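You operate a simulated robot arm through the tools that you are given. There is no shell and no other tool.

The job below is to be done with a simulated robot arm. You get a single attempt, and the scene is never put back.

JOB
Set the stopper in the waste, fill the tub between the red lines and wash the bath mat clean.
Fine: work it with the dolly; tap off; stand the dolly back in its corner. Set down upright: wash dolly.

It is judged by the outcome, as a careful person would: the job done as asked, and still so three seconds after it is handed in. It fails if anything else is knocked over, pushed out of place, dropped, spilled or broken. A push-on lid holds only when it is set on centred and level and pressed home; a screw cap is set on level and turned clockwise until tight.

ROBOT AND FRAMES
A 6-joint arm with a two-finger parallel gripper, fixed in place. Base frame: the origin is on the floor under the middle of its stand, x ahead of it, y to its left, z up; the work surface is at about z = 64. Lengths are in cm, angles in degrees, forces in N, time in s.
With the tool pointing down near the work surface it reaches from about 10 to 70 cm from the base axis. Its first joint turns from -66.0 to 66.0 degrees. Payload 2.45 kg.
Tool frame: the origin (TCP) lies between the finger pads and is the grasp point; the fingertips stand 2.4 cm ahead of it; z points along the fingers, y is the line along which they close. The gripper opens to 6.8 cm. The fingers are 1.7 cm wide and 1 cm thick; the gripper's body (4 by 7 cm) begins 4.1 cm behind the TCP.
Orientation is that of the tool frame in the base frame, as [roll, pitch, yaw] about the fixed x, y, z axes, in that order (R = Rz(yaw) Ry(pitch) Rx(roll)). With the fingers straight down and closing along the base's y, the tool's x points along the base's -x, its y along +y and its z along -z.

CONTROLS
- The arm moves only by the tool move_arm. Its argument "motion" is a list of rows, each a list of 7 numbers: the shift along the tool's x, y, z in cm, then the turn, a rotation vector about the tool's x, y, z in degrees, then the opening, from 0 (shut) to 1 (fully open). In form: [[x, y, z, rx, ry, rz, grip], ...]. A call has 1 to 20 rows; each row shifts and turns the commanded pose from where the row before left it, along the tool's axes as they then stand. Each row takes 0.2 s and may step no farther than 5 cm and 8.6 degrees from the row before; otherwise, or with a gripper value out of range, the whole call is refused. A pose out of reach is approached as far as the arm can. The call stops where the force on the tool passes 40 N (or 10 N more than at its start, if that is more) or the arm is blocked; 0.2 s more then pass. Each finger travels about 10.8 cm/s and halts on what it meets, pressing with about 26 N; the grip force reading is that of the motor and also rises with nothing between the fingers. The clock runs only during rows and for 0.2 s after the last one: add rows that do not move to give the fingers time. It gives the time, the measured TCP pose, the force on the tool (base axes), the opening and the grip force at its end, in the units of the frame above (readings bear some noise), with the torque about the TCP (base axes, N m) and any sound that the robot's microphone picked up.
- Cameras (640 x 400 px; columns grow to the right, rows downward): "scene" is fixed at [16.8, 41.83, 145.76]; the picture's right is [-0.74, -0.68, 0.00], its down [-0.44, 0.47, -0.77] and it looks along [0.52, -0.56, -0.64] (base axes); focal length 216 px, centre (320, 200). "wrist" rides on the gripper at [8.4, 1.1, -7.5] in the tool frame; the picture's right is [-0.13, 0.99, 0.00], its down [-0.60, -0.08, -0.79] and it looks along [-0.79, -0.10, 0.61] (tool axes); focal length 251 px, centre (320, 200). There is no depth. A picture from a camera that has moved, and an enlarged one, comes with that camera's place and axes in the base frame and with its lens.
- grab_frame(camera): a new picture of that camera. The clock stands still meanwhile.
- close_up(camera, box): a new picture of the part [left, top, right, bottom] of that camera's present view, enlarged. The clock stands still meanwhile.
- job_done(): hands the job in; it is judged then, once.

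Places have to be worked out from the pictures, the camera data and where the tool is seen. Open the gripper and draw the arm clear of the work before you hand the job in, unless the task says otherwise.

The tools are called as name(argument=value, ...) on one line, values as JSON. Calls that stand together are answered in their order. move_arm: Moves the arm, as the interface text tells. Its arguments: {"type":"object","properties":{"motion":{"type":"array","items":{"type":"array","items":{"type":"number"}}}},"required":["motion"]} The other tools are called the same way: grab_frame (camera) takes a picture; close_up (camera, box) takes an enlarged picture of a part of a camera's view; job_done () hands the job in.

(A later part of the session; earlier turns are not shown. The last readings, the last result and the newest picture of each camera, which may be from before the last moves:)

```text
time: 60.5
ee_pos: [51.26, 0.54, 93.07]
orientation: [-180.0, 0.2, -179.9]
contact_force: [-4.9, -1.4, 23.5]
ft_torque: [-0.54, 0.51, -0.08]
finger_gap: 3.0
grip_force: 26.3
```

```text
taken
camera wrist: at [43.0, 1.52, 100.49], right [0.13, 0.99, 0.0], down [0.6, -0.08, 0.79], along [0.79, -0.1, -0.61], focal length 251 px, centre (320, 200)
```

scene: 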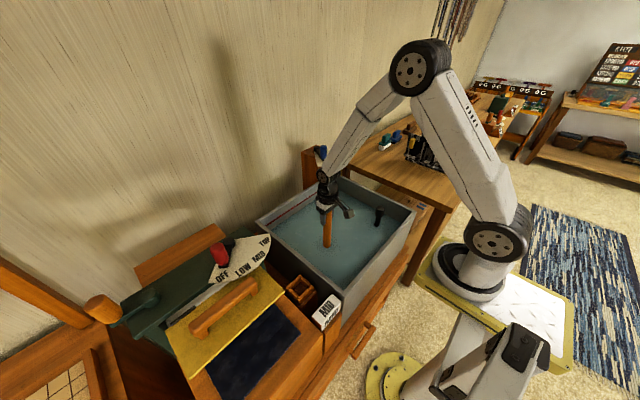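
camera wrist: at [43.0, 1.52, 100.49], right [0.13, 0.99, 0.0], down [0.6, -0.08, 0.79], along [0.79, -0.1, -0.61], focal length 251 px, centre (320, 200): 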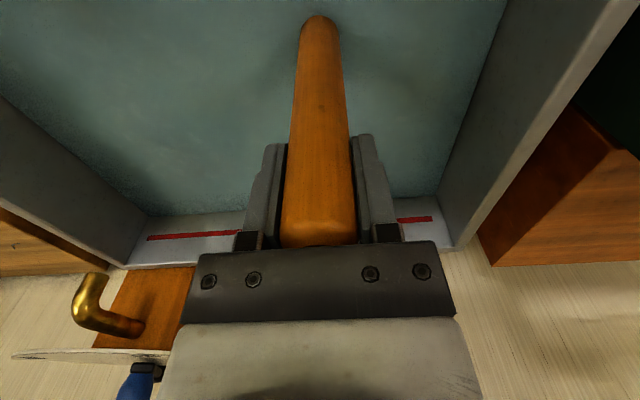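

Strokes land with consistent force. Continuing the pounding toward the −y end of the mat.

move_arm(motion=[[0, -1.1, -1, 0, 0, 0, 0], [0, -1.1, -0.85, 0, 0, 0, 0], [0, 0, 1, 0, 0, 0, 0], [0, 0, 0.6, 0, 0, 0, 0], [0, 0, 0.2, 0, 0, 0, 0], [0, -1.1, -1, 0, 0, 0, 0], [0, -1.1, -0.85, 0, 0, 0, 0], [0, 0, 1, 0, 0, 0, 0], [0, 0, 0.6, 0, 0, 0, 0], [0, 0, 0.25, 0, 0, 0, 0], [0, -1.1, -1, 0, 0, 0, 0], [0, -1.1, -0.85, 0, 0, 0, 0], [0, 0, 1, 0, 0, 0, 0], [0, 0, 0.6, 0, 0, 0, 0], [0, 0, 0.25, 0, 0, 0, 0], [0, -1.1, -1, 0, 0, 0, 0], [0, -1.1, -0.85, 0, 0, 0, 0], [0, 0, 1, 0, 0, 0, 0], [0, 0, 0.6, 0, 0, 0, 0], [0, 0, 0.25, 0, 0, 0, 0]])

close_up(camera="scene", box=[240, 130, 420, 280])

```text
time: 64.7
ee_pos: [51.53, -8.46, 92.82]
orientation: [179.9, 0.1, -179.9]
contact_force: [-4.7, 5.0, 21.1]
ft_torque: [0.52, 0.62, 0.05]
finger_gap: 2.96
grip_force: 25.6
```

```text
2.67 times, centred on (330, 205) of scene
camera zoom: at [16.75, 41.85, 145.77], right [-0.74, -0.68, 0.0], down [-0.44, 0.47, -0.77], along [0.52, -0.56, -0.64], focal length 576 px, centre (293, 187)
```

zoom: 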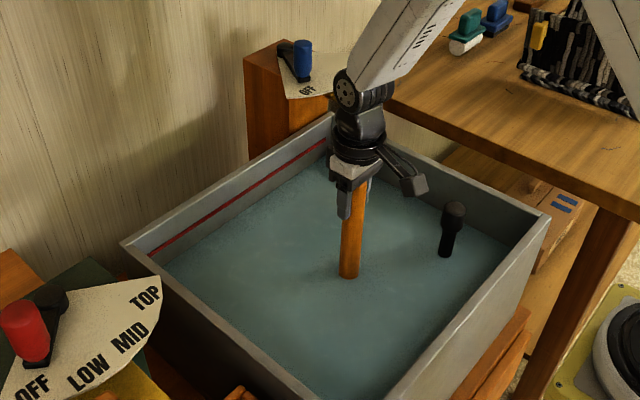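

move_arm(motion=[[0, -1.0, -1, 0, 0, 0, 0], [0, -1.0, -0.85, 0, 0, 0, 0], [0, 0, 1, 0, 0, 0, 0], [0, 0, 0.6, 0, 0, 0, 0], [0, 0, 0.22, 0, 0, 0, 0], [0, -0.9, -1, 0, 0, 0, 0], [0, -0.9, -0.85, 0, 0, 0, 0], [0, 0, 1, 0, 0, 0, 0], [0, 0, 0.6, 0, 0, 0, 0], [0, 0, 0.25, 0, 0, 0, 0], [0, 0.9, -1, 0, 0, 0, 0], [0, 0.9, -0.85, 0, 0, 0, 0], [0, 0, 1, 0, 0, 0, 0], [0, 0, 0.6, 0, 0, 0, 0], [0, 0, 0.25, 0, 0, 0, 0], [0, 1.0, -1, 0, 0, 0, 0], [0, 1.0, -0.85, 0, 0, 0, 0], [0, 0, 1, 0, 0, 0, 0], [0, 0, 0.6, 0, 0, 0, 0], [0, 0, 0.25, 0, 0, 0, 0]])

close_up(camera="scene", box=[240, 130, 420, 280])

close_up(camera="scene", box=[310, 160, 360, 220])

```text
time: 68.9
ee_pos: [51.38, -8.38, 92.87]
orientation: [179.9, 0.1, -179.9]
contact_force: [-5.3, 4.6, 21.1]
ft_torque: [0.57, 0.63, 0.03]
finger_gap: 2.98
grip_force: 25.6
```

```text
2.67 times, centred on (330, 205) of scene
camera zoom: at [16.75, 41.85, 145.76], right [-0.74, -0.68, 0.0], down [-0.44, 0.47, -0.77], along [0.52, -0.56, -0.64], focal length 576 px, centre (293, 187)
```

zoom: 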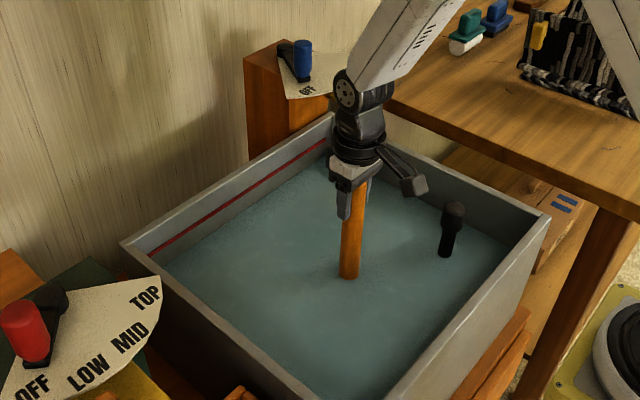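

```text
6.67 times, centred on (335, 190) of scene
camera zoom: at [16.75, 41.85, 145.76], right [-0.74, -0.68, 0.0], down [-0.44, 0.47, -0.77], along [0.52, -0.56, -0.64], focal length 1439 px, centre (220, 267)
```

zoom: 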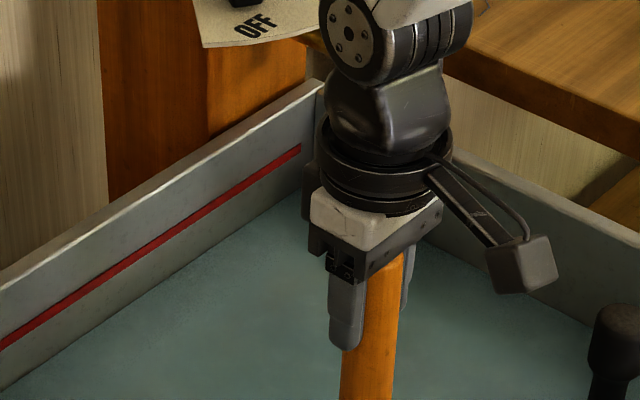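

The water level is steady. I'll keep going with quicker plunges, six per call, sweeping up and down the length of the mat.

move_arm(motion=[[0, 2, -1.5, 0, 0, 0, 0], [0, 0, 1.2, 0, 0, 0, 0], [0, 0, 0.3, 0, 0, 0, 0], [0, 2, -1.5, 0, 0, 0, 0], [0, 0, 1.2, 0, 0, 0, 0], [0, 0, 0.3, 0, 0, 0, 0], [0, 2, -1.5, 0, 0, 0, 0], [0, 0, 1.2, 0, 0, 0, 0], [0, 0, 0.3, 0, 0, 0, 0], [0, 2, -1.5, 0, 0, 0, 0], [0, 0, 1.2, 0, 0, 0, 0], [0, 0, 0.3, 0, 0, 0, 0], [0, 2, -1.5, 0, 0, 0, 0], [0, 0, 1.2, 0, 0, 0, 0], [0, 0, 0.3, 0, 0, 0, 0], [0, 1.8, -1.5, 0, 0, 0, 0], [0, 0, 1.2, 0, 0, 0, 0], [0, 0, 0.3, 0, 0, 0, 0]])

close_up(camera="scene", box=[240, 130, 420, 280])

```text
time: 72.7
ee_pos: [51.41, 3.41, 92.88]
orientation: [180.0, 0.2, 180.0]
contact_force: [-5.8, 0.9, 19.9]
ft_torque: [-0.63, 0.58, -0.12]
finger_gap: 2.96
grip_force: 26.3
```

```text
2.67 times, centred on (330, 205) of scene
camera zoom: at [16.76, 41.84, 145.77], right [-0.74, -0.68, 0.0], down [-0.44, 0.47, -0.77], along [0.52, -0.56, -0.64], focal length 576 px, centre (293, 187)
```

zoom: 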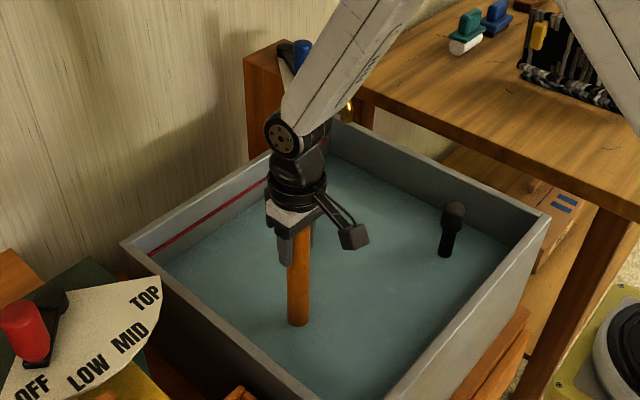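

The contact torque suggests the mat's centreline is a bit further out in x than my dolly. I'll shift 1.5 cm in +x and sweep back toward −y with more plunges.

move_arm(motion=[[-1.5, -2, -1.5, 0, 0, 0, 0], [0, 0, 1.2, 0, 0, 0, 0], [0, 0, 0.3, 0, 0, 0, 0], [0, -2, -1.5, 0, 0, 0, 0], [0, 0, 1.2, 0, 0, 0, 0], [0, 0, 0.3, 0, 0, 0, 0], [0, -2, -1.5, 0, 0, 0, 0], [0, 0, 1.2, 0, 0, 0, 0], [0, 0, 0.3, 0, 0, 0, 0], [0, -2, -1.5, 0, 0, 0, 0], [0, 0, 1.2, 0, 0, 0, 0], [0, 0, 0.3, 0, 0, 0, 0]])

move_arm(motion=[[0, -2, -1.5, 0, 0, 0, 0], [0, 0, 1.2, 0, 0, 0, 0], [0, 0, 0.3, 0, 0, 0, 0], [0, -2, -1.5, 0, 0, 0, 0], [0, 0, 1.2, 0, 0, 0, 0], [0, 0, 0.3, 0, 0, 0, 0], [0, -2, -1.5, 0, 0, 0, 0], [0, 0, 1.2, 0, 0, 0, 0], [0, 0, 0.3, 0, 0, 0, 0]])

close_up(camera="scene", box=[240, 130, 420, 280])

```text
time: 75.3
ee_pos: [53.08, -4.63, 92.95]
orientation: [-179.9, 0.2, -180.0]
contact_force: [-3.1, 2.2, 14.9]
ft_torque: [-0.43, 0.69, -0.16]
finger_gap: 2.97
grip_force: 25.8
```

```text
time: 77.3
ee_pos: [52.84, -10.69, 92.82]
orientation: [179.9, 0.1, -180.0]
contact_force: [-2.8, 1.3, 13.1]
ft_torque: [-0.3, 0.35, -0.08]
finger_gap: 2.97
grip_force: 25.5
```

```text
2.67 times, centred on (330, 205) of scene
camera zoom: at [16.77, 41.84, 145.77], right [-0.74, -0.68, 0.0], down [-0.44, 0.47, -0.77], along [0.52, -0.56, -0.64], focal length 576 px, centre (293, 187)
```

zoom: 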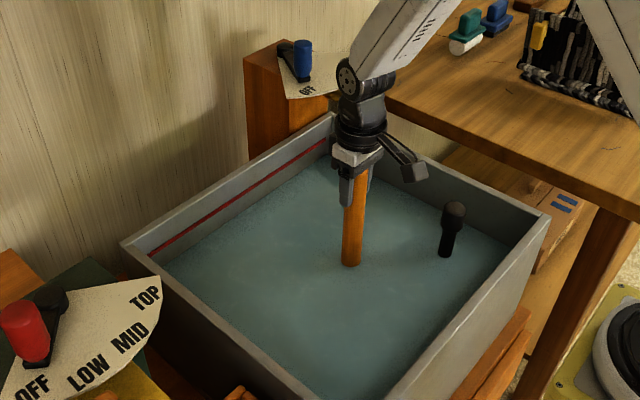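

Contact is found at the same height all along, so the mat is well covered. Now bigger pumping strokes (4.5 cm, still submerged), four at each of three spots.

move_arm(motion=[[0.8, 0, -2.5, 0, 0, 0, 0], [0, 0, -2, 0, 0, 0, 0], [0, 0, 2.2, 0, 0, 0, 0], [0, 0, 1.7, 0, 0, 0, 0], [0, 0, 0.6, 0, 0, 0, 0], [0, 0, -2.5, 0, 0, 0, 0], [0, 0, -2, 0, 0, 0, 0], [0, 0, 2.2, 0, 0, 0, 0], [0, 0, 1.7, 0, 0, 0, 0], [0, 0, 0.6, 0, 0, 0, 0], [0, 0, -2.5, 0, 0, 0, 0], [0, 0, -2, 0, 0, 0, 0], [0, 0, 2.2, 0, 0, 0, 0], [0, 0, 1.7, 0, 0, 0, 0], [0, 0, 0.6, 0, 0, 0, 0], [0, 0, -2.5, 0, 0, 0, 0], [0, 0, -2, 0, 0, 0, 0], [0, 0, 2.2, 0, 0, 0, 0], [0, 0, 1.7, 0, 0, 0, 0], [0, 0, 0.6, 0, 0, 0, 0]])

move_arm(motion=[[0, 2.8, -2.5, 0, 0, 0, 0], [0, 2.8, -2, 0, 0, 0, 0], [0, 0, 2.2, 0, 0, 0, 0], [0, 0, 1.7, 0, 0, 0, 0], [0, 0, 0.6, 0, 0, 0, 0], [0, 0, -2.5, 0, 0, 0, 0], [0, 0, -2, 0, 0, 0, 0], [0, 0, 2.2, 0, 0, 0, 0], [0, 0, 1.7, 0, 0, 0, 0], [0, 0, 0.6, 0, 0, 0, 0], [0, 0, -2.5, 0, 0, 0, 0], [0, 0, -2, 0, 0, 0, 0], [0, 0, 2.2, 0, 0, 0, 0], [0, 0, 1.7, 0, 0, 0, 0], [0, 0, 0.6, 0, 0, 0, 0], [0, 0, -2.5, 0, 0, 0, 0], [0, 0, -2, 0, 0, 0, 0], [0, 0, 2.2, 0, 0, 0, 0], [0, 0, 1.7, 0, 0, 0, 0], [0, 0, 0.6, 0, 0, 0, 0]])

move_arm(motion=[[0, 2.9, -2.5, 0, 0, 0, 0], [0, 2.9, -2, 0, 0, 0, 0], [0, 0, 2.2, 0, 0, 0, 0], [0, 0, 1.7, 0, 0, 0, 0], [0, 0, 0.6, 0, 0, 0, 0], [0, 0, -2.5, 0, 0, 0, 0], [0, 0, -2, 0, 0, 0, 0], [0, 0, 2.2, 0, 0, 0, 0], [0, 0, 1.7, 0, 0, 0, 0], [0, 0, 0.6, 0, 0, 0, 0], [0, 0, -2.5, 0, 0, 0, 0], [0, 0, -2, 0, 0, 0, 0], [0, 0, 2.2, 0, 0, 0, 0], [0, 0, 1.7, 0, 0, 0, 0], [0, 0, 0.6, 0, 0, 0, 0], [0, 0, -2.5, 0, 0, 0, 0], [0, 0, -2, 0, 0, 0, 0], [0, 0, 2.2, 0, 0, 0, 0], [0, 0, 1.7, 0, 0, 0, 0], [0, 0, 0.6, 0, 0, 0, 0]])

close_up(camera="scene", box=[240, 130, 420, 280])

grab_frame(camera="wrist")

```text
time: 81.5
ee_pos: [51.99, -10.55, 93.03]
orientation: [179.9, 0.0, -180.0]
contact_force: [-4.3, 1.4, 16.9]
ft_torque: [-0.4, 0.65, -0.12]
finger_gap: 2.98
grip_force: 26.0
```

```text
time: 85.7
ee_pos: [52.15, -4.92, 93.0]
orientation: [-180.0, 0.1, 179.9]
contact_force: [-2.6, 1.8, 13.3]
ft_torque: [-0.27, 0.5, -0.15]
finger_gap: 2.96
grip_force: 25.8
```

```text
time: 89.9
ee_pos: [52.17, 0.8, 93.07]
orientation: [179.9, 0.0, 180.0]
contact_force: [-5.1, 1.7, 16.9]
ft_torque: [-0.34, 0.77, -0.12]
finger_gap: 2.96
grip_force: 26.2
```

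```text
2.67 times, centred on (330, 205) of scene
camera zoom: at [16.76, 41.84, 145.77], right [-0.74, -0.68, 0.0], down [-0.44, 0.47, -0.77], along [0.52, -0.56, -0.64], focal length 576 px, centre (293, 187)
```

zoom: 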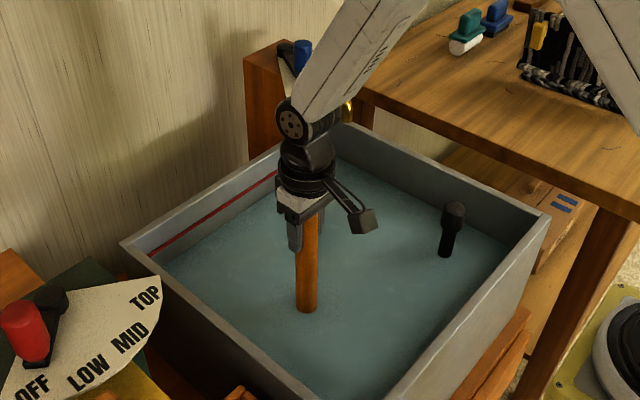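

```text
taken
camera wrist: at [43.77, 1.93, 100.63], right [0.13, 0.99, 0.0], down [0.6, -0.08, 0.79], along [0.79, -0.1, -0.61], focal length 251 px, centre (320, 200)
```

wrist: 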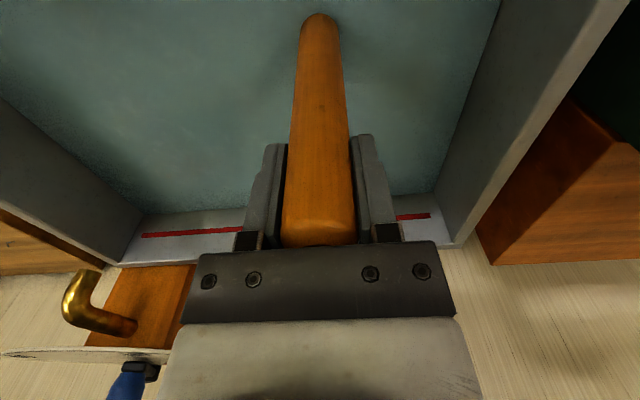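

Nothing is visible through the water, so I'll add scrubbing and twisting while lightly pressed, in case rubbing matters as well as pounding.

move_arm(motion=[[0, -0.8, -0.1, 0, 0, 0, 0], [0, -0.8, 0, 0, 0, 0, 0], [0, 0.8, 0, 0, 0, 0, 0], [0, 0.8, 0, 0, 0, 0, 0], [0, 0.8, 0, 0, 0, 0, 0], [0, -0.8, 0, 0, 0, 0, 0], [0, 0, 0, 0, 0, 8, 0], [0, 0, 0, 0, 0, 8, 0], [0, 0, 0, 0, 0, -8, 0], [0, 0, 0, 0, 0, -8, 0], [0, 0, 0, 0, 0, -8, 0], [0, 0, 0, 0, 0, -8, 0], [0, 0, 0, 0, 0, 8, 0], [0, 0, 0, 0, 0, 8, 0]])

grab_frame(camera="wrist")

```text
time: 92.9
ee_pos: [52.01, 0.79, 92.95]
orientation: [179.8, 0.0, -180.0]
contact_force: [-0.5, 0.0, -4.2]
ft_torque: [0.05, -0.04, 0.02]
finger_gap: 2.98
grip_force: 26.3
```

```text
taken
camera wrist: at [43.69, 1.9, 100.59], right [0.13, 0.99, 0.0], down [0.6, -0.08, 0.79], along [0.79, -0.1, -0.61], focal length 251 px, centre (320, 200)
```

wrist: 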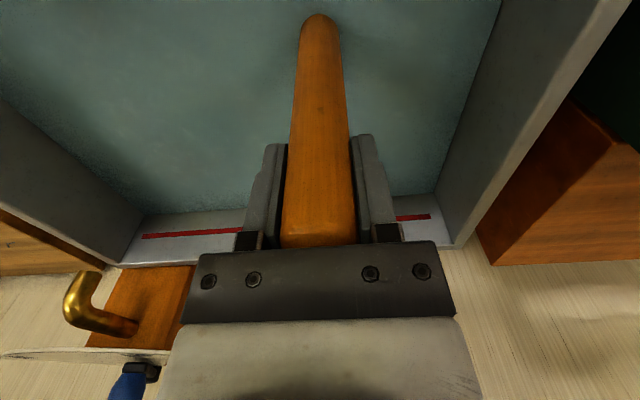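

Contact was lost after the twist (reading is just the dolly's weight). I'll lower slightly until it presses again and scrub along the mat.

move_arm(motion=[[0, 0, 0.2, 0, 0, 0, 0], [0, 0, 0, 0, 0, 0, 0]])

```text
time: 93.5
ee_pos: [52.04, 0.87, 92.87]
orientation: [179.8, 0.2, -180.0]
contact_force: [-3.3, 0.9, 14.0]
ft_torque: [-0.42, 0.51, -0.14]
finger_gap: 2.96
grip_force: 25.9
```

move_arm(motion=[[0, -0.8, 0, 0, 0, 0, 0], [0, -0.8, 0, 0, 0, 0, 0], [0, 0.8, 0, 0, 0, 0, 0], [0, 0.8, 0, 0, 0, 0, 0], [0, -0.8, 0, 0, 0, 0, 0], [0, -0.8, 0, 0, 0, 0, 0], [0, 0.8, 0, 0, 0, 0, 0], [0, 0.8, 0, 0, 0, 0, 0], [0.8, 0, 0, 0, 0, 0, 0], [-0.8, 0, 0, 0, 0, 0, 0], [-0.8, 0, 0, 0, 0, 0, 0], [0.8, 0, 0, 0, 0, 0, 0], [0, 0, 0, 0, 0, 0, 0]])

close_up(camera="scene", box=[240, 130, 420, 280])

```text
time: 96.3
ee_pos: [51.95, 0.77, 92.73]
orientation: [-180.0, 0.1, -179.9]
contact_force: [2.9, -0.7, 1.2]
ft_torque: [-0.37, -0.85, 0.1]
finger_gap: 2.96
grip_force: 26.3
```

```text
2.67 times, centred on (330, 205) of scene
camera zoom: at [16.81, 41.83, 145.76], right [-0.74, -0.68, 0.0], down [-0.44, 0.47, -0.77], along [0.52, -0.56, -0.64], focal length 576 px, centre (293, 187)
```

zoom: 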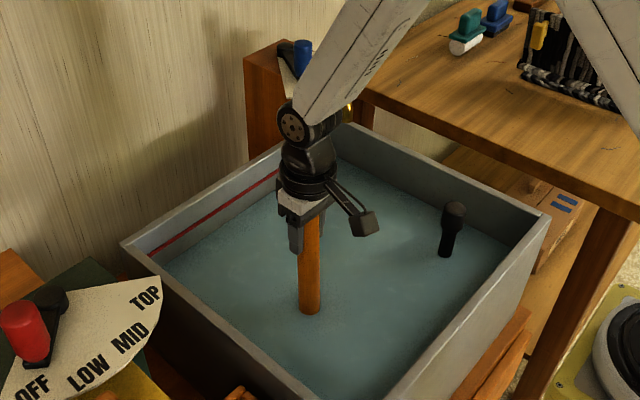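

Scrubbing works lightly here. Repeating the scrub at the middle and at the −y end of the mat.

move_arm(motion=[[0, -1.9, -1.5, 0, 0, 0, 0], [0, -3.8, 0, 0, 0, 0, 0], [0, 0, 1.2, 0, 0, 0, 0], [0, 0, 0.35, 0, 0, 0, 0], [0, -0.8, 0, 0, 0, 0, 0], [0, -0.8, 0, 0, 0, 0, 0], [0, 0.8, 0, 0, 0, 0, 0], [0, 0.8, 0, 0, 0, 0, 0], [0, -0.8, 0, 0, 0, 0, 0], [0, -0.8, 0, 0, 0, 0, 0], [0, 0.8, 0, 0, 0, 0, 0], [0, 0.8, 0, 0, 0, 0, 0], [0.8, 0, 0, 0, 0, 0, 0], [-0.8, 0, 0, 0, 0, 0, 0], [-0.8, 0, 0, 0, 0, 0, 0], [0.8, 0, 0, 0, 0, 0, 0], [0, 0, 0, 0, 0, 0, 0]])

move_arm(motion=[[0, -1.9, -1.5, 0, 0, 0, 0], [0, -3.8, 0, 0, 0, 0, 0], [0, 0, 1.2, 0, 0, 0, 0], [0, 0, 0.35, 0, 0, 0, 0], [0, -0.8, 0, 0, 0, 0, 0], [0, 0.8, 0, 0, 0, 0, 0], [0, 0.8, 0, 0, 0, 0, 0], [0, -0.8, 0, 0, 0, 0, 0], [0, -0.8, 0, 0, 0, 0, 0], [0, 0.8, 0, 0, 0, 0, 0], [0, 0.8, 0, 0, 0, 0, 0], [0, -0.8, 0, 0, 0, 0, 0], [0.8, 0, 0, 0, 0, 0, 0], [-0.8, 0, 0, 0, 0, 0, 0], [-0.8, 0, 0, 0, 0, 0, 0], [0.8, 0, 0, 0, 0, 0, 0], [0, 0, 0, 0, 0, 0, 0]])

grab_frame(camera="wrist")

close_up(camera="scene", box=[240, 130, 420, 280])

```text
time: 99.9
ee_pos: [52.0, -4.88, 92.63]
orientation: [179.9, 0.2, -179.9]
contact_force: [1.5, 2.4, 11.5]
ft_torque: [0.24, -0.75, 0.09]
finger_gap: 2.99
grip_force: 26.0
```

```text
time: 103.5
ee_pos: [52.09, -10.75, 92.53]
orientation: [-179.9, 0.1, 180.0]
contact_force: [-0.4, -0.1, -4.1]
ft_torque: [0.05, -0.01, 0.01]
finger_gap: 2.9
grip_force: 26.0
```

```text
taken
camera wrist: at [43.73, -9.55, 100.23], right [0.13, 0.99, 0.0], down [0.6, -0.08, 0.79], along [0.79, -0.1, -0.61], focal length 251 px, centre (320, 200)
```

wrist: 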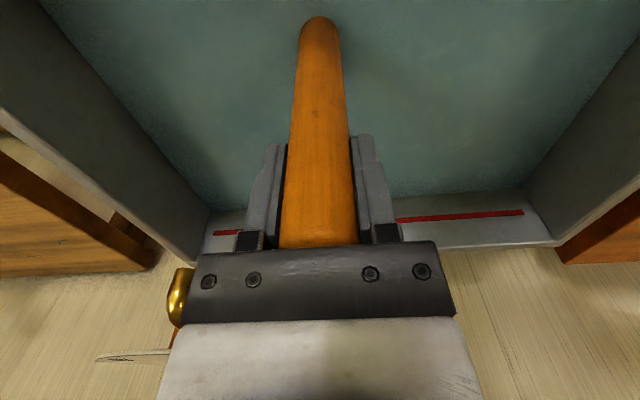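

```text
2.67 times, centred on (330, 205) of scene
camera zoom: at [16.81, 41.83, 145.76], right [-0.74, -0.68, 0.0], down [-0.44, 0.47, -0.77], along [0.52, -0.56, -0.64], focal length 576 px, centre (293, 187)
```

zoom: 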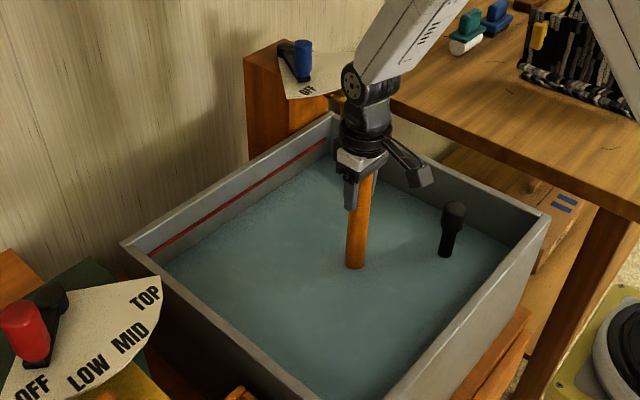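

move_arm(motion=[[0, 0, 0.2, 0, 0, 0, 0], [0, 0, 0.1, 0, 0, 0, 0], [0, 0, 0, 0, 0, 0, 0]])

```text
time: 104.3
ee_pos: [52.14, -10.72, 92.33]
orientation: [-180.0, 0.2, -179.9]
contact_force: [-5.3, 1.0, 23.4]
ft_torque: [0.17, 0.51, -0.11]
finger_gap: 2.92
grip_force: 26.1
```

Contact again at about z≈92.4 (the handle slid up ~0.5 cm in total). One more full pass of deep pumping strokes along the whole mat from −y to +y.

move_arm(motion=[[0, 0.4, -2, 0, 0, 0, 0], [0, 0.4, -1.5, 0, 0, 0, 0], [0, 0, 2, 0, 0, 0, 0], [0, 0, 1.1, 0, 0, 0, 0], [0, 0, 0.35, 0, 0, 0, 0], [0, 0.4, -2, 0, 0, 0, 0], [0, 0.4, -1.5, 0, 0, 0, 0], [0, 0, 2, 0, 0, 0, 0], [0, 0, 1.1, 0, 0, 0, 0], [0, 0, 0.4, 0, 0, 0, 0], [0, 0.4, -2, 0, 0, 0, 0], [0, 0.4, -1.5, 0, 0, 0, 0], [0, 0, 2, 0, 0, 0, 0], [0, 0, 1.1, 0, 0, 0, 0], [0, 0, 0.4, 0, 0, 0, 0], [0, 0.4, -2, 0, 0, 0, 0], [0, 0.4, -1.5, 0, 0, 0, 0], [0, 0, 2, 0, 0, 0, 0], [0, 0, 1.1, 0, 0, 0, 0], [0, 0, 0.4, 0, 0, 0, 0]])

move_arm(motion=[[0, 0.4, -2, 0, 0, 0, 0], [0, 0.4, -1.5, 0, 0, 0, 0], [0, 0, 2, 0, 0, 0, 0], [0, 0, 1.1, 0, 0, 0, 0], [0, 0, 0.4, 0, 0, 0, 0], [0, 0.4, -2, 0, 0, 0, 0], [0, 0.4, -1.5, 0, 0, 0, 0], [0, 0, 2, 0, 0, 0, 0], [0, 0, 1.1, 0, 0, 0, 0], [0, 0, 0.4, 0, 0, 0, 0], [0, 0.4, -2, 0, 0, 0, 0], [0, 0.4, -1.5, 0, 0, 0, 0], [0, 0, 2, 0, 0, 0, 0], [0, 0, 1.1, 0, 0, 0, 0], [0, 0, 0.4, 0, 0, 0, 0], [0, 0.4, -2, 0, 0, 0, 0], [0, 0.4, -1.5, 0, 0, 0, 0], [0, 0, 2, 0, 0, 0, 0], [0, 0, 1.1, 0, 0, 0, 0], [0, 0, 0.4, 0, 0, 0, 0]])

move_arm(motion=[[0, 0.4, -2, 0, 0, 0, 0], [0, 0.4, -1.5, 0, 0, 0, 0], [0, 0, 2, 0, 0, 0, 0], [0, 0, 1.1, 0, 0, 0, 0], [0, 0, 0.4, 0, 0, 0, 0], [0, 0.4, -2, 0, 0, 0, 0], [0, 0.4, -1.5, 0, 0, 0, 0], [0, 0, 2, 0, 0, 0, 0], [0, 0, 1.1, 0, 0, 0, 0], [0, 0, 0.4, 0, 0, 0, 0], [0, 0.4, -2, 0, 0, 0, 0], [0, 0.4, -1.5, 0, 0, 0, 0], [0, 0, 2, 0, 0, 0, 0], [0, 0, 1.1, 0, 0, 0, 0], [0, 0, 0.4, 0, 0, 0, 0], [0, 0.4, -2, 0, 0, 0, 0], [0, 0.4, -1.5, 0, 0, 0, 0], [0, 0, 2, 0, 0, 0, 0], [0, 0, 1.1, 0, 0, 0, 0], [0, 0, 0.4, 0, 0, 0, 0]])

move_arm(motion=[[0, 0.4, -2, 0, 0, 0, 0], [0, 0.4, -1.5, 0, 0, 0, 0], [0, 0, 2, 0, 0, 0, 0], [0, 0, 1.1, 0, 0, 0, 0], [0, 0, 0.4, 0, 0, 0, 0], [0, 0.4, -2, 0, 0, 0, 0], [0, 0.4, -1.5, 0, 0, 0, 0], [0, 0, 2, 0, 0, 0, 0], [0, 0, 1.1, 0, 0, 0, 0], [0, 0, 0.4, 0, 0, 0, 0], [0, 0.4, -2, 0, 0, 0, 0], [0, 0.4, -1.5, 0, 0, 0, 0], [0, 0, 2, 0, 0, 0, 0], [0, 0, 1.1, 0, 0, 0, 0], [0, 0, 0.4, 0, 0, 0, 0], [0, 0.4, -2, 0, 0, 0, 0], [0, 0.4, -1.5, 0, 0, 0, 0], [0, 0, 2, 0, 0, 0, 0], [0, 0, 1.1, 0, 0, 0, 0], [0, 0, 0.4, 0, 0, 0, 0]])

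grab_frame(camera="wrist")

close_up(camera="scene", box=[240, 130, 420, 280])

```text
time: 108.5
ee_pos: [52.0, -7.41, 92.44]
orientation: [179.9, 0.0, -179.9]
contact_force: [-3.0, 2.6, 8.0]
ft_torque: [0.2, 0.27, -0.01]
finger_gap: 2.9
grip_force: 25.7
```

```text
time: 112.7
ee_pos: [52.11, -4.16, 92.47]
orientation: [-179.9, 0.1, -180.0]
contact_force: [-4.5, 2.3, 15.2]
ft_torque: [-0.14, 0.56, -0.09]
finger_gap: 2.88
grip_force: 26.0
```

```text
time: 116.9
ee_pos: [52.08, -1.09, 92.44]
orientation: [180.0, 0.1, -180.0]
contact_force: [-4.0, -0.2, 14.1]
ft_torque: [-0.28, 0.51, -0.14]
finger_gap: 2.91
grip_force: 26.9
```

```text
time: 121.1
ee_pos: [51.99, 2.18, 92.39]
orientation: [179.9, 0.2, 180.0]
contact_force: [-3.1, 0.3, 12.8]
ft_torque: [-0.3, 0.5, -0.11]
finger_gap: 2.88
grip_force: 25.8
```

```text
taken
camera wrist: at [43.65, 3.31, 100.14], right [0.13, 0.99, 0.0], down [0.6, -0.08, 0.79], along [0.79, -0.1, -0.61], focal length 251 px, centre (320, 200)
```

wrist: 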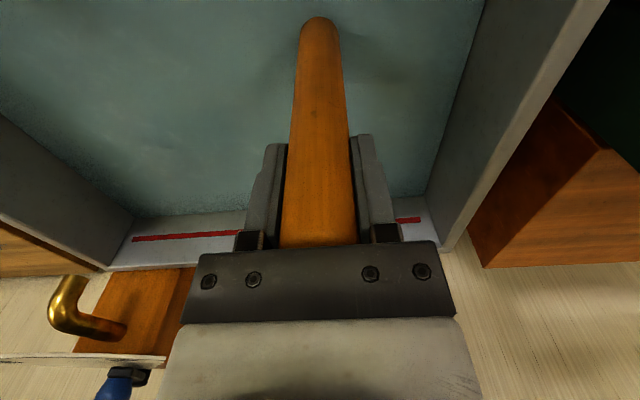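

```text
2.67 times, centred on (330, 205) of scene
camera zoom: at [16.77, 41.84, 145.77], right [-0.74, -0.68, 0.0], down [-0.44, 0.47, -0.77], along [0.52, -0.56, -0.64], focal length 576 px, centre (293, 187)
```

zoom: 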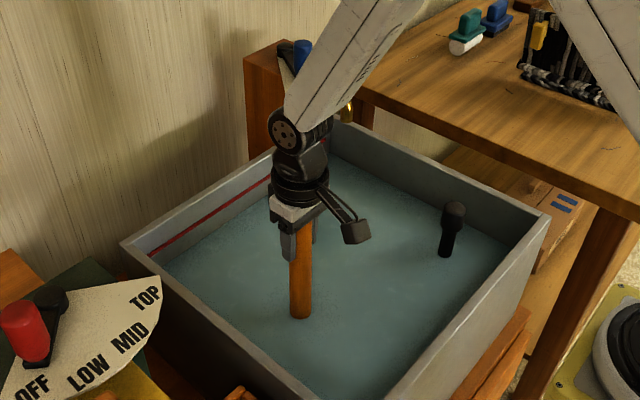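

Roughly sixty presses are done over the full length. For good measure I'll add long rubbing sweeps along the mat while in contact, checking force after each.

move_arm(motion=[[0, -1, 0.05, 0, 0, 0, 0], [0, -1, 0, 0, 0, 0, 0], [0, -1, 0, 0, 0, 0, 0], [0, -1, 0, 0, 0, 0, 0], [0, -1, 0, 0, 0, 0, 0], [0, -1, 0, 0, 0, 0, 0], [0, -1, 0, 0, 0, 0, 0], [0, -1, 0, 0, 0, 0, 0], [0, -1, 0, 0, 0, 0, 0], [0, -1, 0, 0, 0, 0, 0], [0, -1, 0, 0, 0, 0, 0], [0, -1, 0, 0, 0, 0, 0]])

```text
time: 121.7
ee_pos: [52.33, 0.52, 92.55]
orientation: [180.0, 0.3, 180.0]
contact_force: [0.7, -1.4, -1.3]
ft_torque: [-0.18, -0.11, -0.04]
finger_gap: 2.83
grip_force: 26.2
stopped in row 3: the force on the tool passed its limit at 47 N (the readings are from after the stop); the commanded pose is now the measured one
```

The sweep stopped on a force spike. Let me look at how the dolly sits in the grip.

grab_frame(camera="wrist")

close_up(camera="scene", box=[270, 170, 370, 260])

```text
taken
camera wrist: at [43.87, 1.57, 100.11], right [0.13, 0.99, 0.0], down [0.6, -0.08, 0.8], along [0.79, -0.1, -0.6], focal length 251 px, centre (320, 200)
```

wrist: 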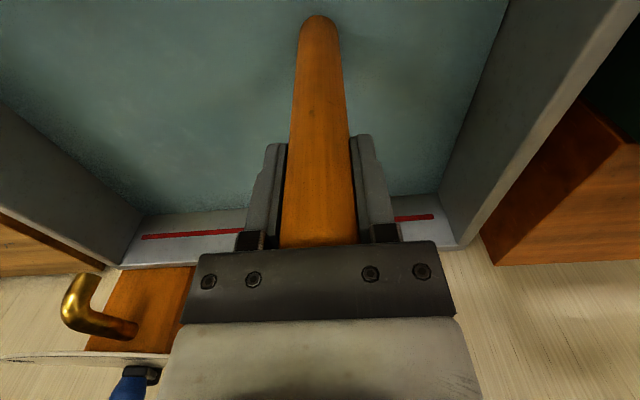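

```text
4.44 times, centred on (320, 215) of scene
camera zoom: at [16.81, 41.83, 145.76], right [-0.74, -0.68, 0.0], down [-0.44, 0.47, -0.77], along [0.52, -0.56, -0.64], focal length 960 px, centre (320, 133)
```

zoom: 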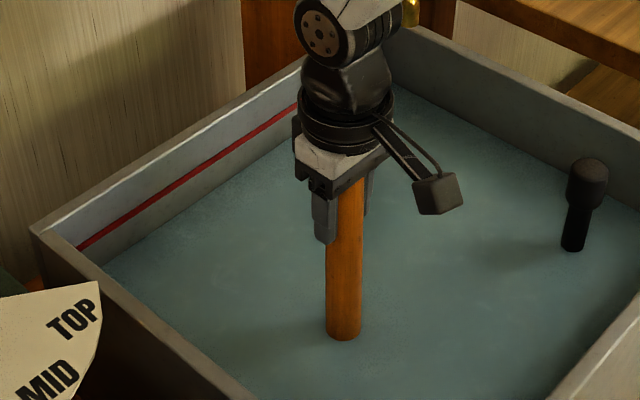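

The handle is still upright in the grip. I'll lift, trim the small tilt, and re-find contact before a last set of tall strokes.

move_arm(motion=[[0, 0, -1.5, 0, 0.25, 0, 0], [0, -0.5, -0.5, 0, 0, 0, 0], [0, 0, 1.5, 0, 0, 0, 0], [0, 0, 0.5, 0, 0, 0, 0], [0, 0, 0.1, 0, 0, 0, 0], [0, 0, 0, 0, 0, 0, 0]])

```text
time: 123.1
ee_pos: [52.4, -0.07, 92.51]
orientation: [179.7, 0.2, -180.0]
contact_force: [-4.0, 2.6, 15.0]
ft_torque: [-0.38, 0.55, -0.14]
finger_gap: 2.89
grip_force: 25.8
```

Contact at 92.5 with 15 N. Tall strokes of 6 cm here and then at the other half.

move_arm(motion=[[0, 0, -3, 0, 0, 0, 0], [0, 0, -3, 0, 0, 0, 0], [0, 0, 3, 0, 0, 0, 0], [0, 0, 2.4, 0, 0, 0, 0], [0, 0, 0.6, 0, 0, 0, 0], [0, 0, -3, 0, 0, 0, 0], [0, 0, -3, 0, 0, 0, 0], [0, 0, 3, 0, 0, 0, 0], [0, 0, 2.4, 0, 0, 0, 0], [0, 0, 0.6, 0, 0, 0, 0], [0, 0, -3, 0, 0, 0, 0], [0, 0, -3, 0, 0, 0, 0], [0, 0, 3, 0, 0, 0, 0], [0, 0, 2.4, 0, 0, 0, 0], [0, 0, 0.6, 0, 0, 0, 0], [0, 0, -3, 0, 0, 0, 0], [0, 0, -3, 0, 0, 0, 0], [0, 0, 3, 0, 0, 0, 0], [0, 0, 2.4, 0, 0, 0, 0], [0, 0, 0.6, 0, 0, 0, 0]])

move_arm(motion=[[0, -3.9, -3, 0, 0, 0, 0], [0, -3.9, -3, 0, 0, 0, 0], [0, 0, 3, 0, 0, 0, 0], [0, 0, 2.4, 0, 0, 0, 0], [0, 0, 0.6, 0, 0, 0, 0], [0, 0, -3, 0, 0, 0, 0], [0, 0, -3, 0, 0, 0, 0], [0, 0, 3, 0, 0, 0, 0], [0, 0, 2.4, 0, 0, 0, 0], [0, 0, 0.6, 0, 0, 0, 0], [0, 0, -3, 0, 0, 0, 0], [0, 0, -3, 0, 0, 0, 0], [0, 0, 3, 0, 0, 0, 0], [0, 0, 2.4, 0, 0, 0, 0], [0, 0, 0.6, 0, 0, 0, 0], [0, 0, -3, 0, 0, 0, 0], [0, 0, -3, 0, 0, 0, 0], [0, 0, 3, 0, 0, 0, 0], [0, 0, 2.4, 0, 0, 0, 0], [0, 0, 0.6, 0, 0, 0, 0]])

close_up(camera="scene", box=[240, 130, 420, 280])

grab_frame(camera="wrist")

```text
time: 127.3
ee_pos: [52.32, 0.05, 92.53]
orientation: [179.9, 0.3, 179.9]
contact_force: [-4.9, 3.8, 21.8]
ft_torque: [-0.48, 0.56, -0.2]
finger_gap: 2.82
grip_force: 26.1
```

```text
time: 131.5
ee_pos: [52.18, -7.64, 92.43]
orientation: [179.8, 0.0, -180.0]
contact_force: [-2.8, 0.9, 9.4]
ft_torque: [-0.24, 0.34, -0.07]
finger_gap: 2.83
grip_force: 26.3
```

```text
2.67 times, centred on (330, 205) of scene
camera zoom: at [16.78, 41.84, 145.77], right [-0.74, -0.68, 0.0], down [-0.44, 0.47, -0.77], along [0.52, -0.56, -0.64], focal length 576 px, centre (293, 187)
```

zoom: 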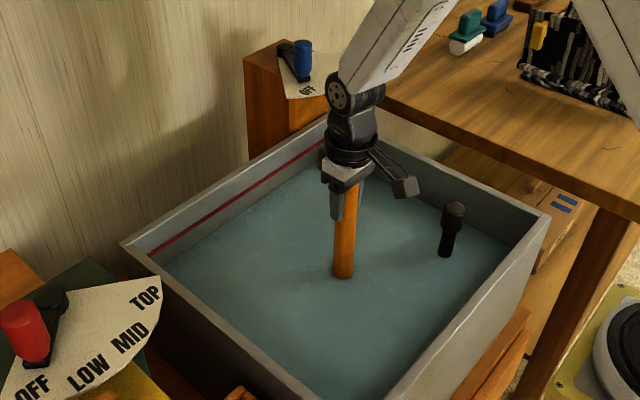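

```text
taken
camera wrist: at [43.9, -6.68, 100.15], right [0.13, 0.99, 0.0], down [0.6, -0.08, 0.79], along [0.79, -0.1, -0.61], focal length 251 px, centre (320, 200)
```

wrist: 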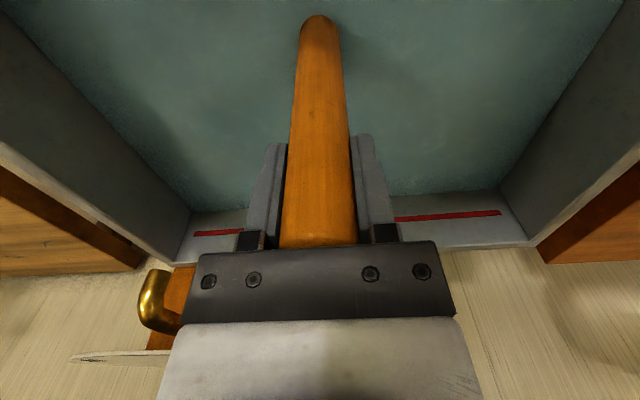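

Washing strokes are complete over the whole mat. One last set at the far −y end, then I'll take the dolly back.

move_arm(motion=[[0, -2, -3, 0, 0, 0, 0], [0, -2, -2, 0, 0, 0, 0], [0, 0, 3, 0, 0, 0, 0], [0, 0, 1.5, 0, 0, 0, 0], [0, 0, 0.6, 0, 0, 0, 0], [0, 0, -3, 0, 0, 0, 0], [0, 0, -2, 0, 0, 0, 0], [0, 0, 3, 0, 0, 0, 0], [0, 0, 1.4, 0, 0, 0, 0], [0, 0, 0.6, 0, 0, 0, 0], [0, 0, -3, 0, 0, 0, 0], [0, 0, -2, 0, 0, 0, 0], [0, 0, 3, 0, 0, 0, 0], [0, 0, 1.4, 0, 0, 0, 0], [0, 0, 0.6, 0, 0, 0, 0]])

move_arm(motion=[[0, 0, -2, 0, 0, 0, 0], [0, 2.6, -2, 0, 0, 0, 0], [0, 3, -2, 0, 0, 0, 0], [-2.5, 2.6, 0, 0, 0, 0, 0], [-2.5, 2.4, 0, 0, 0, 0, 0], [-2.5, 2.3, 0, 0, 0, 0, 0], [-2.5, 2.3, 0, 0, 0, 0, 0], [-2.5, 2.2, 0, 0, 0, 0, 0], [-2, 2, 0, 0, 0, 0, 0], [0, 0, 0, 0, 0, 0, 0]])

grab_frame(camera="wrist")

close_up(camera="scene", box=[240, 130, 420, 280])

```text
time: 134.7
ee_pos: [52.28, -11.66, 92.47]
orientation: [179.9, 0.2, 180.0]
contact_force: [-3.8, 2.5, 11.6]
ft_torque: [-0.2, 0.41, -0.1]
finger_gap: 2.85
grip_force: 26.0
```

```text
time: 136.9
ee_pos: [66.65, 7.73, 98.15]
orientation: [180.0, 0.0, 180.0]
contact_force: [-0.8, -0.3, -4.3]
ft_torque: [-0.03, -0.01, 0.02]
finger_gap: 2.86
grip_force: 25.7
```

```text
taken
camera wrist: at [58.26, 8.76, 105.84], right [0.13, 0.99, 0.0], down [0.6, -0.08, 0.79], along [0.79, -0.1, -0.61], focal length 251 px, centre (320, 200)
```

wrist: 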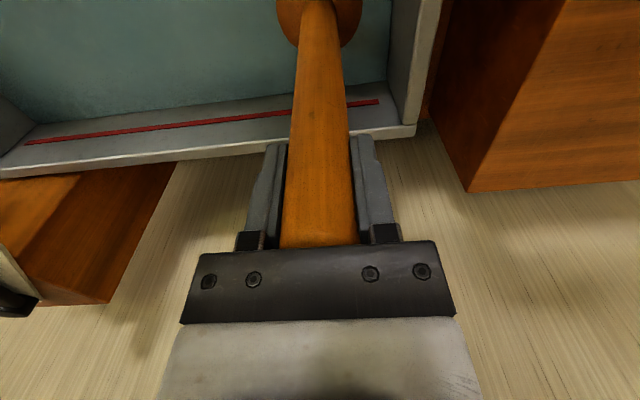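

```text
2.67 times, centred on (330, 205) of scene
camera zoom: at [16.81, 41.84, 145.76], right [-0.74, -0.68, 0.0], down [-0.44, 0.47, -0.77], along [0.52, -0.56, -0.64], focal length 576 px, centre (293, 187)
```

zoom: 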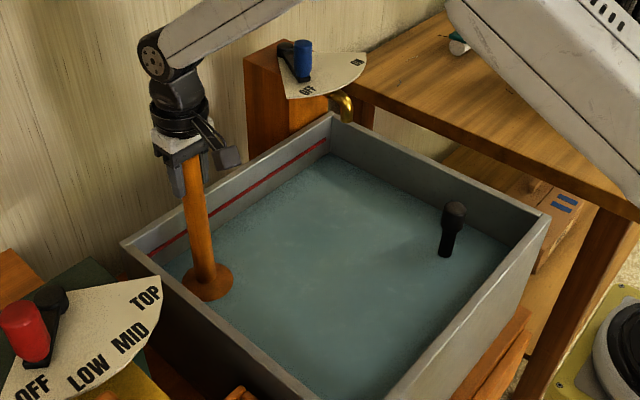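

The dolly's head is just at the water surface, upright, and nearly over its corner spot. I'll correct to (67.1, 8.05) and lower it toward the floor.

move_arm(motion=[[-0.45, 0.32, 1, 0, 0, 0, 0], [0, 0, 2, 0, 0, 0, 0], [0, 0, 2, 0, 0, 0, 0], [0, 0, 2, 0, 0, 0, 0], [0, 0, 1.5, 0, 0, 0, 0], [0, 0, 0.8, 0, 0, 0, 0], [0, 0, 0, 0, 0, 0, 0]])

```text
time: 138.5
ee_pos: [67.16, 7.98, 89.2]
orientation: [179.7, 0.1, 179.9]
contact_force: [-0.3, 0.5, -5.0]
ft_torque: [0.0, -0.01, 0.01]
finger_gap: 2.81
grip_force: 26.0
```

move_arm(motion=[[0, 0, 0.3, 0, 0, 0, 0], [0, 0, 0.3, 0, 0, 0, 0], [0, 0, 0.2, 0, 0, 0, 0], [0, 0, 0, 0, 0, 0, 0]])

```text
time: 139.5
ee_pos: [67.26, 8.07, 88.3]
orientation: [179.8, 0.2, 179.9]
contact_force: [-0.4, -0.5, -4.3]
ft_torque: [0.01, -0.03, 0.01]
finger_gap: 2.85
grip_force: 25.3
```

move_arm(motion=[[0, 0, 0.2, 0, 0, 0, 0], [0, 0, 0.2, 0, 0, 0, 0], [0, 0, 0, 0, 0, 0, 0]])

```text
time: 140.3
ee_pos: [67.07, 8.04, 87.82]
orientation: [179.7, 0.1, 180.0]
contact_force: [-0.4, 0.0, -4.2]
ft_torque: [-0.02, 0.01, -0.01]
finger_gap: 2.83
grip_force: 25.8
```

move_arm(motion=[[0, 0, 0.2, 0, 0, 0, 0], [0, 0, 0.15, 0, 0, 0, 0], [0, 0, 0, 0, 0, 0, 0]])

```text
time: 141.1
ee_pos: [67.18, 7.88, 87.51]
orientation: [179.7, 0.1, -180.0]
contact_force: [-1.5, 0.5, 2.4]
ft_torque: [0.03, 0.19, -0.03]
finger_gap: 2.82
grip_force: 26.1
```

Contact with the floor is made (about 6 N). Releasing the handle gradually.

move_arm(motion=[[0, 0, 0, 0, 0, 0, 0.44], [0, 0, 0, 0, 0, 0, 0.5], [0, 0, 0, 0, 0, 0, 0.6], [0, 0, 0, 0, 0, 0, 0.8], [0, 0, 0, 0, 0, 0, 1], [0, 0, 0, 0, 0, 0, 1]])

grab_frame(camera="wrist")

close_up(camera="scene", box=[240, 150, 360, 250])

```text
time: 142.5
ee_pos: [67.16, 7.96, 87.54]
orientation: [179.8, 0.1, -180.0]
contact_force: [-0.2, -0.6, 0.1]
ft_torque: [0.0, -0.01, -0.01]
finger_gap: 6.78
grip_force: 0.0
```

```text
taken
camera wrist: at [58.86, 9.02, 95.15], right [0.13, 0.99, 0.0], down [0.6, -0.08, 0.79], along [0.79, -0.1, -0.61], focal length 251 px, centre (320, 200)
```

wrist: 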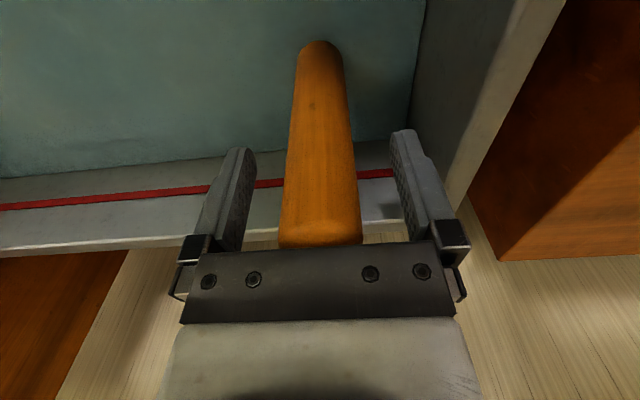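

```text
4.00 times, centred on (300, 200) of scene
camera zoom: at [16.8, 41.83, 145.76], right [-0.74, -0.68, 0.0], down [-0.44, 0.47, -0.77], along [0.52, -0.56, -0.64], focal length 864 px, centre (400, 200)
```

zoom: 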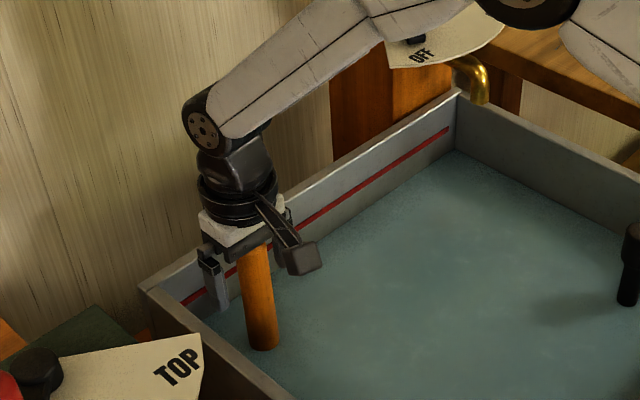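

The dolly stands on its own between open fingers. Rising straight up and clear.

move_arm(motion=[[0, 0, -1.5, 0, 0, 0, 1], [0, 0, -2.5, 0, 0, 0, 1], [0, 0, -4, 0, 0, 0, 1], [0, 0, -5, 0, 0, 0, 1], [2, 0, -4, 0, 0, 0, 1], [4, 0, -2, 0, 0, 0, 1], [0, 0, 0, 0, 0, 0, 1]])

grab_frame(camera="wrist")

close_up(camera="scene", box=[240, 130, 420, 280])

close_up(camera="scene", box=[280, 195, 330, 245])

```text
time: 144.1
ee_pos: [61.34, 7.84, 106.43]
orientation: [179.9, 0.0, 179.9]
contact_force: [0.4, 0.3, -1.0]
ft_torque: [0.0, -0.01, 0.01]
finger_gap: 6.8
grip_force: 0.0
```

```text
taken
camera wrist: at [53.04, 8.92, 114.14], right [0.13, 0.99, 0.0], down [0.6, -0.08, 0.79], along [0.79, -0.1, -0.61], focal length 251 px, centre (320, 200)
```

wrist: 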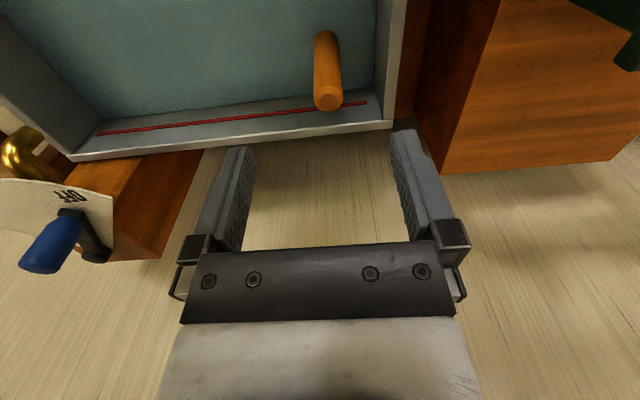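

```text
2.67 times, centred on (330, 205) of scene
camera zoom: at [16.8, 41.83, 145.76], right [-0.74, -0.68, 0.0], down [-0.44, 0.47, -0.77], along [0.52, -0.56, -0.64], focal length 576 px, centre (293, 187)
```

zoom: 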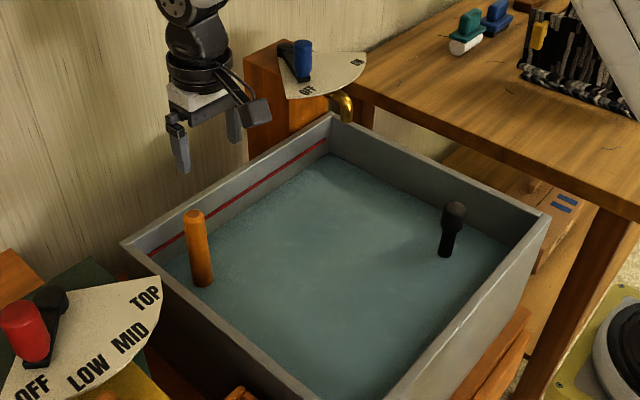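

```text
8.00 times, centred on (305, 220) of scene
camera zoom: at [16.8, 41.83, 145.76], right [-0.74, -0.68, 0.0], down [-0.44, 0.47, -0.77], along [0.52, -0.56, -0.64], focal length 1727 px, centre (440, 40)
```

zoom: 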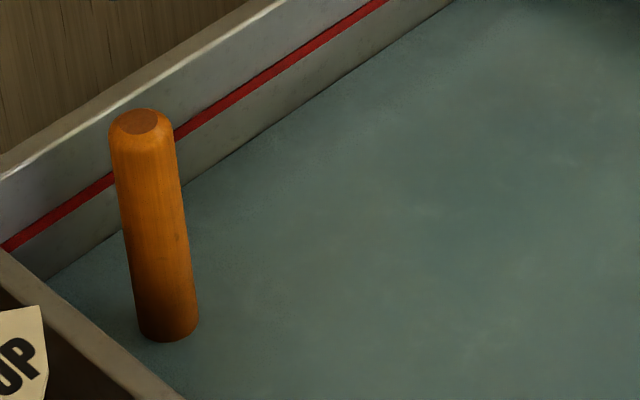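

The dolly is back upright in its corner and the level hasn't changed. Let me compare the water's look with earlier views and double-check the tap and stopper.

close_up(camera="scene", box=[310, 160, 360, 220])

close_up(camera="scene", box=[310, 210, 390, 270])

close_up(camera="scene", box=[250, 150, 360, 250])

```text
6.67 times, centred on (335, 190) of scene
camera zoom: at [16.8, 41.83, 145.76], right [-0.74, -0.68, 0.0], down [-0.44, 0.47, -0.77], along [0.52, -0.56, -0.64], focal length 1439 px, centre (220, 267)
```

zoom: 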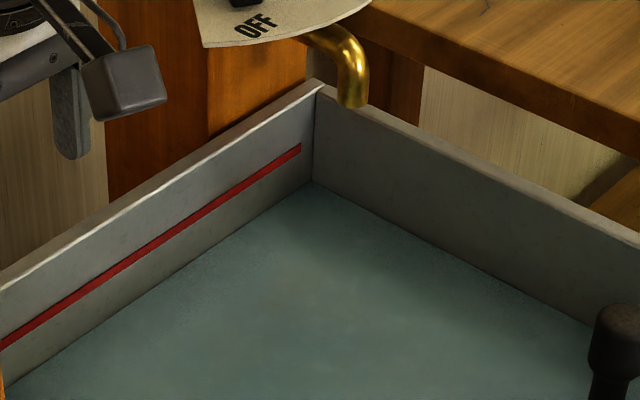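

```text
6.67 times, centred on (350, 240) of scene
camera zoom: at [16.8, 41.83, 145.76], right [-0.74, -0.68, 0.0], down [-0.44, 0.47, -0.77], along [0.52, -0.56, -0.64], focal length 1439 px, centre (120, -67)
```

zoom: 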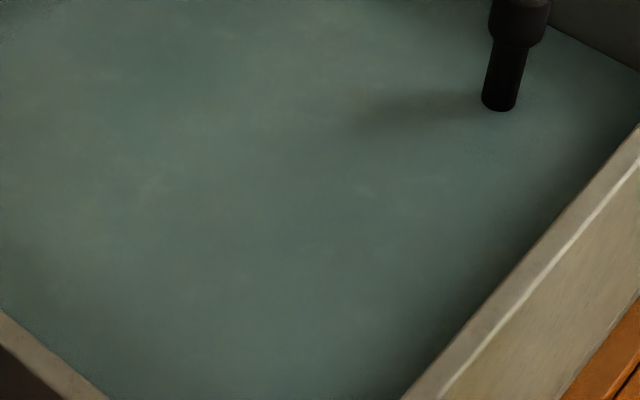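

```text
4.00 times, centred on (305, 200) of scene
camera zoom: at [16.8, 41.83, 145.76], right [-0.74, -0.68, 0.0], down [-0.44, 0.47, -0.77], along [0.52, -0.56, -0.64], focal length 864 px, centre (380, 200)
```

zoom: 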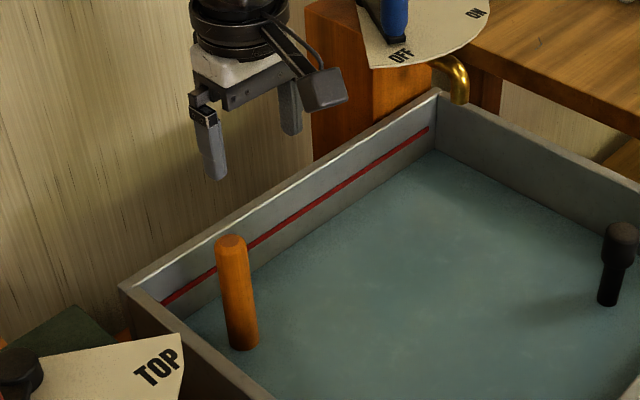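

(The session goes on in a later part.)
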